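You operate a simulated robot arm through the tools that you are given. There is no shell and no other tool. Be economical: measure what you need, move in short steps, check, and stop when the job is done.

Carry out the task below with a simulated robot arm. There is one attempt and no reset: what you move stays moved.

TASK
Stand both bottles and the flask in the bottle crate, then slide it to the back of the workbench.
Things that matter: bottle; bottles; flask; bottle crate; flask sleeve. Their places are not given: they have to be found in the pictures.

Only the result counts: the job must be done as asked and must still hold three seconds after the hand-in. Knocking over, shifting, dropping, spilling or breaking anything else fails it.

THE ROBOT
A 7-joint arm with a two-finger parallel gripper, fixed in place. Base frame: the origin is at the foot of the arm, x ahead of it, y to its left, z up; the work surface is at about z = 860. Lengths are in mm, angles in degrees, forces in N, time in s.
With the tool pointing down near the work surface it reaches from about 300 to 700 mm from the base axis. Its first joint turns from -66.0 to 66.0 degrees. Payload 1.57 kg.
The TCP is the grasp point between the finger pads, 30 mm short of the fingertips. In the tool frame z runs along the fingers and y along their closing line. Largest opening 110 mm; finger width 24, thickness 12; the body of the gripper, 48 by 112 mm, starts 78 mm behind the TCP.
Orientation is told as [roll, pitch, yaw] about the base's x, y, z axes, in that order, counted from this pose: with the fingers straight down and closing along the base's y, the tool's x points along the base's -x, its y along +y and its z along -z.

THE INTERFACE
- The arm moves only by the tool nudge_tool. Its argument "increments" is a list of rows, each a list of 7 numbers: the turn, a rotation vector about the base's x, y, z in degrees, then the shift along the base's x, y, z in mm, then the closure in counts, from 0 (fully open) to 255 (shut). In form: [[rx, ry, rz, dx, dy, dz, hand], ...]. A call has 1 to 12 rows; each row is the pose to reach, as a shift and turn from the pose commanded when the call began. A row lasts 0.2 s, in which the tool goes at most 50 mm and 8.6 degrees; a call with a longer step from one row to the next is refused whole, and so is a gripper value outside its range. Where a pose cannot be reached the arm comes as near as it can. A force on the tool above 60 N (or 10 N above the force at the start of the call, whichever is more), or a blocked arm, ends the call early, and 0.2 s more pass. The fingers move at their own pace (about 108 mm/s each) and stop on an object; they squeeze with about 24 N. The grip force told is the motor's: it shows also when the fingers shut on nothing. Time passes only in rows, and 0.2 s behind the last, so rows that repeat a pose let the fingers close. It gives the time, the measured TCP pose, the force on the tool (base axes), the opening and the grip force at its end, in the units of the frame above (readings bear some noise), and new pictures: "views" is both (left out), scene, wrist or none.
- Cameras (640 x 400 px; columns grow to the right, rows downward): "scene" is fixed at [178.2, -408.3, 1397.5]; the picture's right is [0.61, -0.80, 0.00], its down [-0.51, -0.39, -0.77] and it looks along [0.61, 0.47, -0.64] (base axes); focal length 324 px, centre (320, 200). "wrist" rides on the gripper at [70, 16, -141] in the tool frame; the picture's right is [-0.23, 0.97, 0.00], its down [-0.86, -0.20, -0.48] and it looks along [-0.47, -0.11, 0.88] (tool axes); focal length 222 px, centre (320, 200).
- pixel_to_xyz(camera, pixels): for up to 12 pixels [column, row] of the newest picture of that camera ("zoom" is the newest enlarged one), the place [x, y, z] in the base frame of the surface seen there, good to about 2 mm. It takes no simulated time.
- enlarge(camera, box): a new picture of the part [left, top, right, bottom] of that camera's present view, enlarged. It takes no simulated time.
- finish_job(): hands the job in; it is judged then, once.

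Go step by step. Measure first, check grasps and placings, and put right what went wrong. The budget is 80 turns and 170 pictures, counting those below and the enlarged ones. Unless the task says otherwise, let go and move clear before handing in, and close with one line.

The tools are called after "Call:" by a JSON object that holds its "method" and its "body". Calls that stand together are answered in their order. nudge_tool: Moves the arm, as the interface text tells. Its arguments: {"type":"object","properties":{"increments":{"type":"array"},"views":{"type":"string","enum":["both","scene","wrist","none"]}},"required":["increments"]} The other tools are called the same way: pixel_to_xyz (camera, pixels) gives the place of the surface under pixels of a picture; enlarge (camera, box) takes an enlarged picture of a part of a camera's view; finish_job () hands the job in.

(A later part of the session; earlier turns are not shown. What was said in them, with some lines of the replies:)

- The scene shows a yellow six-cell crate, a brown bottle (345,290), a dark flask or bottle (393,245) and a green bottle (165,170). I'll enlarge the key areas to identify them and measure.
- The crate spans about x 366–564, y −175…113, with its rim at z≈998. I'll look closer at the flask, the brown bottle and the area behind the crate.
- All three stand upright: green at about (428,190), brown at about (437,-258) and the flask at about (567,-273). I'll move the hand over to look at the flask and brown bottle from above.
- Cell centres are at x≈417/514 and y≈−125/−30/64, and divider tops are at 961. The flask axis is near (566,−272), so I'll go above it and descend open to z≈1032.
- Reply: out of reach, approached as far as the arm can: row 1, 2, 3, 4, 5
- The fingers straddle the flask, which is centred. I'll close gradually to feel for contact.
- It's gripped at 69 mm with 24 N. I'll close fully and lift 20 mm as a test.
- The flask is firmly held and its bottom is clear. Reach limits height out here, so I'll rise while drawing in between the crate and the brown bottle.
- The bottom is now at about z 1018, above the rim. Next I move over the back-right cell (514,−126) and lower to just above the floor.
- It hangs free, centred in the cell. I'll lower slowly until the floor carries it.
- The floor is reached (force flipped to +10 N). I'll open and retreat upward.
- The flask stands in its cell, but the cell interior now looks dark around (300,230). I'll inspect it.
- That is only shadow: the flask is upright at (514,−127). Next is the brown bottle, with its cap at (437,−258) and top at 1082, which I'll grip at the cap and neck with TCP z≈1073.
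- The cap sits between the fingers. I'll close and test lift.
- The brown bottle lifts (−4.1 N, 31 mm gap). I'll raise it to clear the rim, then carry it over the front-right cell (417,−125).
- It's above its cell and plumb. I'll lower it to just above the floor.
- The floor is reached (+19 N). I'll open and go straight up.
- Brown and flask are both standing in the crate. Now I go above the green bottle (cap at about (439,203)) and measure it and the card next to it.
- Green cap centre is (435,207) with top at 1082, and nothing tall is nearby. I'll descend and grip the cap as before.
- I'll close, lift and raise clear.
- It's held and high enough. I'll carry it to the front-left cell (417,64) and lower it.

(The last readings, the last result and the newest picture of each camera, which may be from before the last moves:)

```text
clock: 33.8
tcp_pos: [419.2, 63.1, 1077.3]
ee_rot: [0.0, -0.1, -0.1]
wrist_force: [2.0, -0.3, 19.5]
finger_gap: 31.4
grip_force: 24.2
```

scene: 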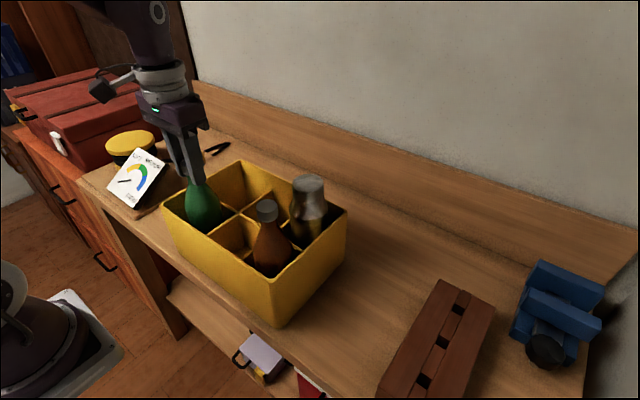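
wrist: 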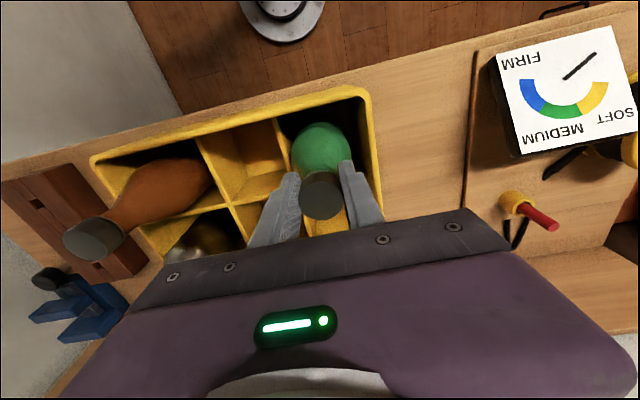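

Floor contact (+19 N). I'll release and rise.

Call:
{"method": "nudge_tool", "body": {"increments": [[0, 0, 0, 0, 0, 1, 180], [0, 0, 0, 0, 0, 1, 120], [0, 0, 0, 0, 0, 1, 90], [0, 0, 0, 0, 0, 35, 90], [0, 0, 0, 0, 0, 75, 90], [0, 0, 0, 0, 0, 110, 60], [0, 0, 0, -40, 0, 130, 0], [0, 0, 0, -70, -30, 130, 0], [0, 0, 0, -85, -70, 130, 0], [0, 0, 0, -85, -100, 130, 0]]}}

Call:
{"method": "enlarge", "body": {"camera": "scene", "box": [90, 120, 350, 330]}}

Call:
{"method": "pixel_to_xyz", "body": {"camera": "scene", "pixels": [[271, 287], [163, 210], [272, 300], [166, 220], [200, 160], [400, 250], [240, 185], [300, 300], [260, 162], [300, 182]]}}

```text
clock: 36.0
tcp_pos: [332.8, -37.7, 1207.7]
ee_rot: [-0.1, 0.0, 0.0]
wrist_force: [0.1, 0.0, -0.1]
finger_gap: 110.1
grip_force: 0.1
```

scene: 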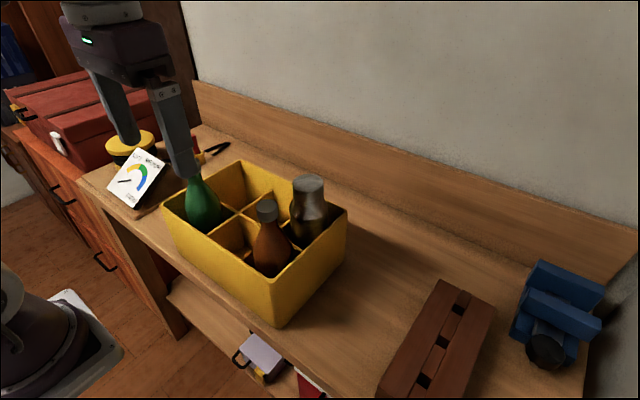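
wrist: 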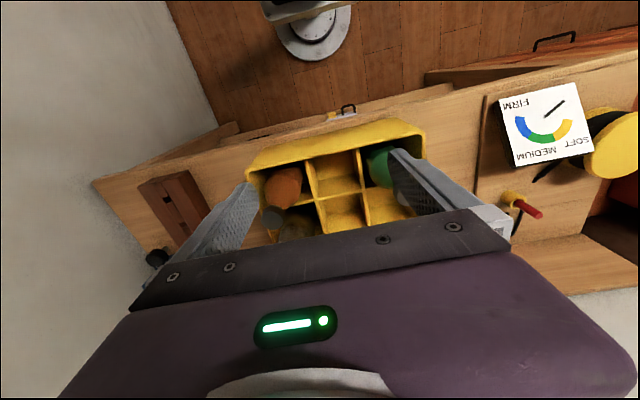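

```text
1.90 times, centred on (220, 225) of scene
```

zoom: 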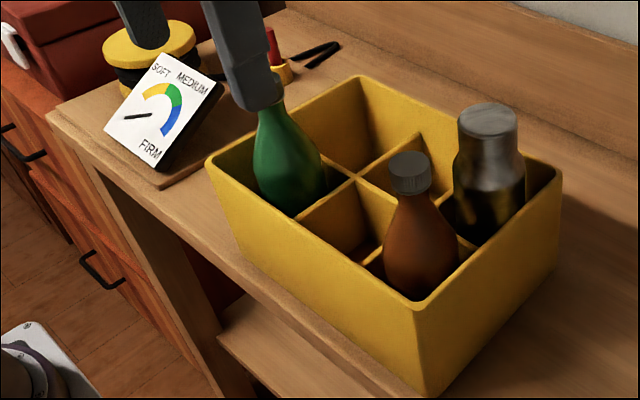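

```text
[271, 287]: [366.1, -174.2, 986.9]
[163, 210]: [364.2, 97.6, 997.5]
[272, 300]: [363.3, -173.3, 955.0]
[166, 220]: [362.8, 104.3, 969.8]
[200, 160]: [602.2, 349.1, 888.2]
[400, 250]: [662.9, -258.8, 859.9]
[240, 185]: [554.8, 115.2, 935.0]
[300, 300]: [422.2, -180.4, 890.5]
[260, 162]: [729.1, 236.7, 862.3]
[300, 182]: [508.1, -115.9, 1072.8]
```

All three stand in the crate. Its near wall is at x≈364, the backboard face at x≈782 and the path is clear. I'll lower the open hand in front of the near wall to push with both fingers.

Call:
{"method": "nudge_tool", "body": {"increments": [[0, 0, 0, 0, -3, -45, 0], [0, 0, 0, 0, -3, -90, 0], [0, 0, 0, 0, -3, -135, 0], [0, 0, 0, 0, -3, -180, 0], [0, 0, 0, 0, -3, -225, 0], [0, 0, 0, 0, -3, -260, 0], [0, 0, 0, 0, -3, -272, 0], [0, 0, 0, 0, -3, -272, 0]]}}

```text
clock: 37.8
tcp_pos: [333.4, -41.1, 934.3]
ee_rot: [0.0, 0.0, 0.0]
wrist_force: [0.0, 0.9, -0.2]
finger_gap: 109.9
grip_force: 0.1
```

scene: 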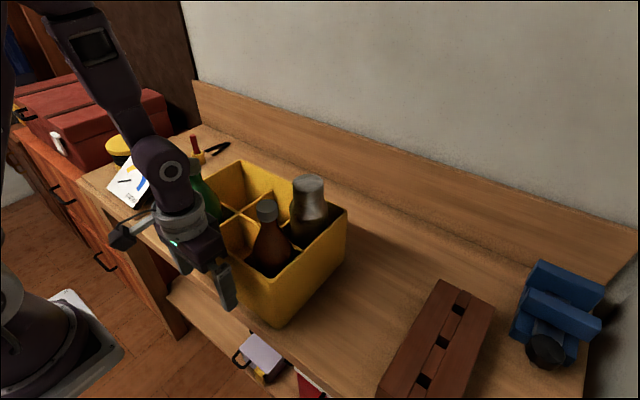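
wrist: 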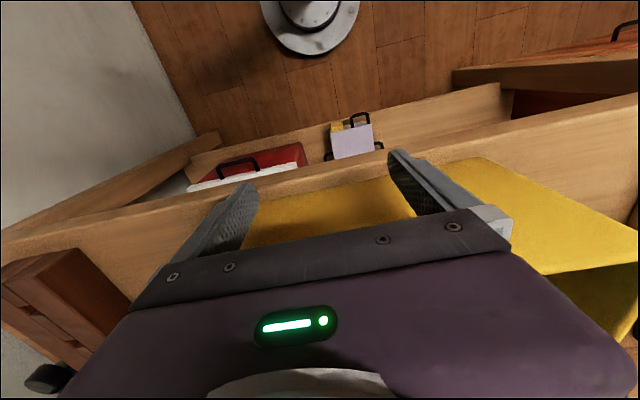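

It's in position with the tips at z≈905. I'll push gently forward.

Call:
{"method": "nudge_tool", "body": {"increments": [[0, 0, 0, 8, 0, 0, 0], [0, 0, 0, 14, 0, 0, 0], [0, 0, 0, 18, 0, 0, 0], [0, 0, 0, 22, 0, 0, 0], [0, 0, 0, 27, 0, 0, 0], [0, 0, 0, 33, 0, 0, 0], [0, 0, 0, 39, 0, 0, 0], [0, 0, 0, 45, 0, 0, 0], [0, 0, 0, 51, 0, 0, 0], [0, 0, 0, 56, 0, 0, 0], [0, 0, 0, 60, 0, 0, 0], [0, 0, 0, 60, 0, 0, 0]]}}

Call:
{"method": "pixel_to_xyz", "body": {"camera": "scene", "pixels": [[296, 262], [364, 200]]}}

```text
clock: 40.4
tcp_pos: [391.7, -40.2, 935.7]
ee_rot: [0.0, 0.0, 0.0]
wrist_force: [-5.9, 0.7, 2.1]
finger_gap: 109.9
grip_force: 0.1
```

scene: 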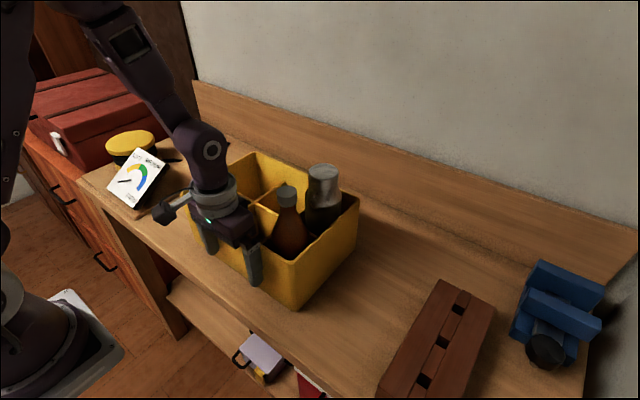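
wrist: 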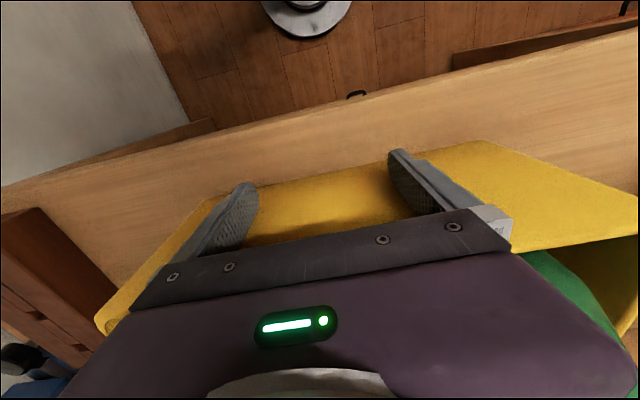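

```text
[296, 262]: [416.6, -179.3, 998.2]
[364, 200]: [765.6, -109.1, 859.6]
```

It slides smoothly at about 6 N and stays square. I'll continue.

Call:
{"method": "nudge_tool", "body": {"increments": [[0, 0, 0, 5, 0, 0, 0], [0, 0, 0, 12, 0, 0, 0], [0, 0, 0, 20, 0, 0, 0], [0, 0, 0, 29, 0, 0, 0], [0, 0, 0, 38, 0, 0, 0], [0, 0, 0, 47, 0, 0, 0], [0, 0, 0, 56, 0, 0, 0], [0, 0, 0, 65, 0, 0, 0], [0, 0, 0, 74, 0, 0, 0], [0, 0, 0, 81, 0, 0, 0], [0, 0, 0, 86, 0, 0, 0], [0, 0, 0, 88, 0, 0, 0]], "views": "scene"}}

Call:
{"method": "enlarge", "body": {"camera": "scene", "box": [170, 130, 430, 310]}}

```text
clock: 43.0
tcp_pos: [480.0, -39.5, 936.5]
ee_rot: [0.1, 0.0, -0.1]
wrist_force: [-8.4, 0.2, -0.4]
finger_gap: 109.9
grip_force: 0.1
```

scene: 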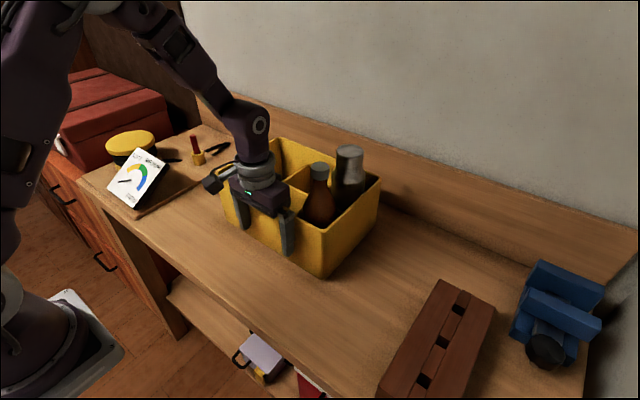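

```text
2.22 times, centred on (300, 220) of scene
```

zoom: 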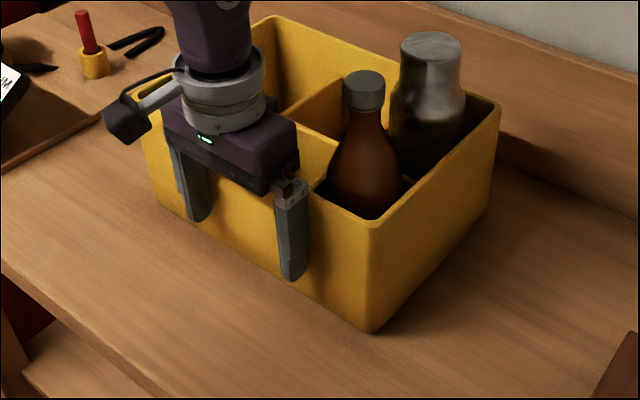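

Call:
{"method": "pixel_to_xyz", "body": {"camera": "scene", "pixels": [[322, 236], [376, 181], [378, 190], [322, 245], [385, 170], [395, 165], [450, 235]]}}

```text
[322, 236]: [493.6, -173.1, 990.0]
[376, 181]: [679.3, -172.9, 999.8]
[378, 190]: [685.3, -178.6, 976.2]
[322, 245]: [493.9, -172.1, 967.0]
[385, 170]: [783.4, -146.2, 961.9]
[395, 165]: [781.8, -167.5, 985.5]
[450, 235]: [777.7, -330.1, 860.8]
```

The near wall is at x≈493 and the back at about 691, so roughly 90 mm remains to the backboard. I'll push 82 mm.

Call:
{"method": "nudge_tool", "body": {"increments": [[0, 0, 0, 5, 0, 0, 0], [0, 0, 0, 12, 0, 0, 0], [0, 0, 0, 20, 0, 0, 0], [0, 0, 0, 29, 0, 0, 0], [0, 0, 0, 38, 0, 0, 0], [0, 0, 0, 47, 0, 0, 0], [0, 0, 0, 56, 0, 0, 0], [0, 0, 0, 65, 0, 0, 0], [0, 0, 0, 72, 0, 0, 0], [0, 0, 0, 77, 0, 0, 0], [0, 0, 0, 80, 0, 0, 0], [0, 0, 0, 82, 0, 0, 0]], "views": "scene"}}

Call:
{"method": "enlarge", "body": {"camera": "scene", "box": [200, 90, 460, 270]}}

```text
clock: 45.6
tcp_pos: [558.2, -39.7, 934.9]
ee_rot: [0.1, 0.5, 0.0]
wrist_force: [-52.6, 8.3, 14.1]
finger_gap: 109.7
grip_force: 0.1
```

scene: 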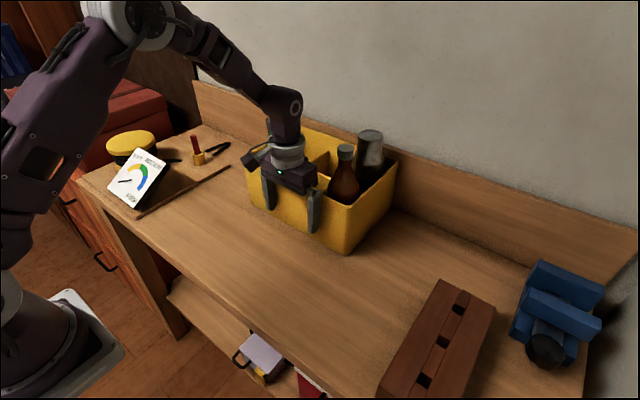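

```text
2.22 times, centred on (330, 180) of scene
```

zoom: 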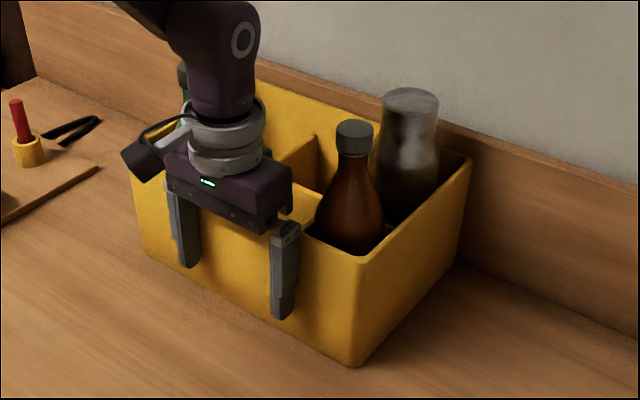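

The push force rose to 52 N, so the crate is against the backboard. I'll back off and rise clear, then check.

Call:
{"method": "nudge_tool", "body": {"increments": [[0, 0, 0, -8, 0, 0, 0], [0, 0, 0, -25, 0, 0, 0], [0, 0, 0, -60, 0, 0, 0], [0, 0, 0, -100, 0, 0, 0], [0, 0, 0, -130, 0, 40, 0], [0, 0, 0, -150, 0, 85, 0], [0, 0, 0, -170, 0, 130, 0], [0, 0, 0, -190, 0, 175, 0], [0, 0, 0, -200, 0, 220, 0], [0, 0, 0, -200, 0, 260, 0], [0, 0, 0, -200, 0, 260, 0]]}}

Call:
{"method": "enlarge", "body": {"camera": "scene", "box": [200, 90, 460, 270]}}

Call:
{"method": "pixel_to_xyz", "body": {"camera": "scene", "pixels": [[345, 212], [393, 166], [343, 148], [370, 133], [388, 155], [247, 180], [264, 121], [397, 185]]}}

```text
clock: 48.0
tcp_pos: [362.0, -43.4, 1194.6]
ee_rot: [0.0, 0.0, 0.0]
wrist_force: [0.2, 0.4, 0.2]
finger_gap: 109.7
grip_force: 0.0
```

scene: 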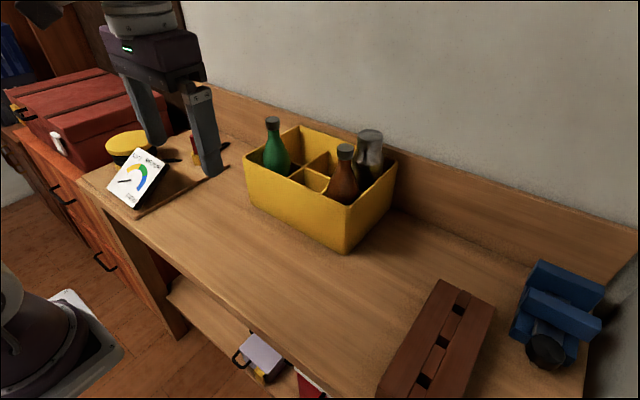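
wrist: 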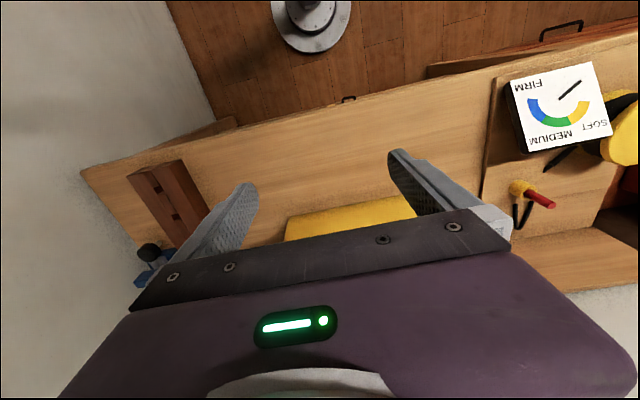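

```text
2.22 times, centred on (330, 180) of scene
```

zoom: 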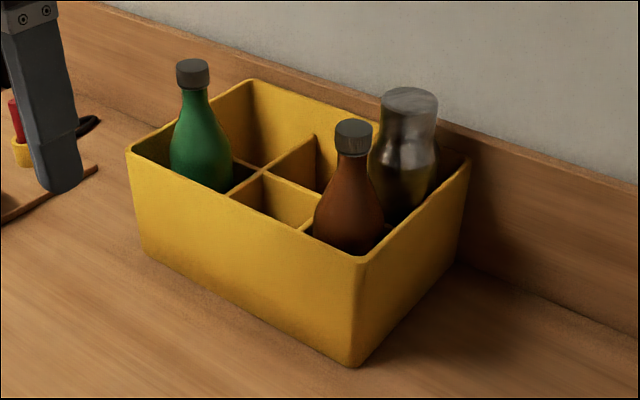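

```text
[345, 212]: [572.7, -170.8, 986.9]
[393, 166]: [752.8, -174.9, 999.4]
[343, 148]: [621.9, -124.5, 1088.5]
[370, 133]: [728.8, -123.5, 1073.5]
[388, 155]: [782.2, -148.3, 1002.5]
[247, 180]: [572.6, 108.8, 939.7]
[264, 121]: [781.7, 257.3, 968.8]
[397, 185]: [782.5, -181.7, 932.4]
```

The crate is upright with all three inside. Its back edge is around x≈776 against the backboard at 782, so I'll check the gap closely.

Call:
{"method": "enlarge", "body": {"camera": "scene", "box": [365, 140, 425, 220]}}

Call:
{"method": "pixel_to_xyz", "body": {"camera": "scene", "pixels": [[396, 165], [395, 168], [396, 175], [393, 190], [390, 200], [388, 208], [398, 205], [400, 210], [405, 213], [390, 160], [300, 126], [310, 129]]}}

```text
5.00 times, centred on (395, 180) of scene
```

zoom: 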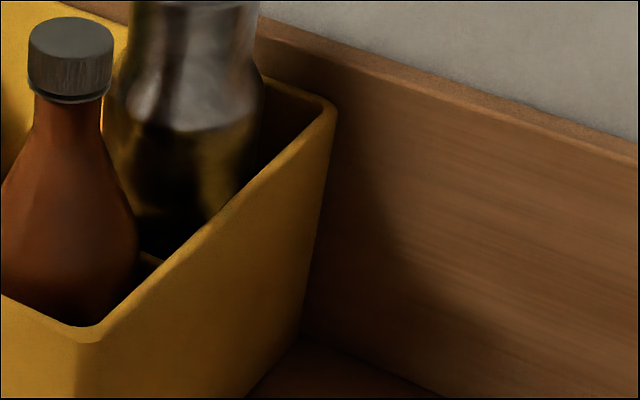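

```text
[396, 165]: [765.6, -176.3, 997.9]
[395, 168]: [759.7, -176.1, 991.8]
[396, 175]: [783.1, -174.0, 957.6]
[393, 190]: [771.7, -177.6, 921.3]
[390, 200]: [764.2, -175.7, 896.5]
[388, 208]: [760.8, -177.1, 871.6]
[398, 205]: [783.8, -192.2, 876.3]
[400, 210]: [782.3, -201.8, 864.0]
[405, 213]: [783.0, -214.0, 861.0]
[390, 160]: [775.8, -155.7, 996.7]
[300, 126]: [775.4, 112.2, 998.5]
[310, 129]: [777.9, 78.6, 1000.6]
```

The crate's back rim measures x≈776–778 at both ends, flush with the backboard and square. Both bottles and the flask stand upright, and the hand is clear, so I'm handing in.

Call:
{"method": "finish_job", "body": {}}

```text
The job is handed in.
```

Both bottles and the flask stand upright in the crate, and the crate has been slid against the backboard at the back of the workbench; the job is handed in.
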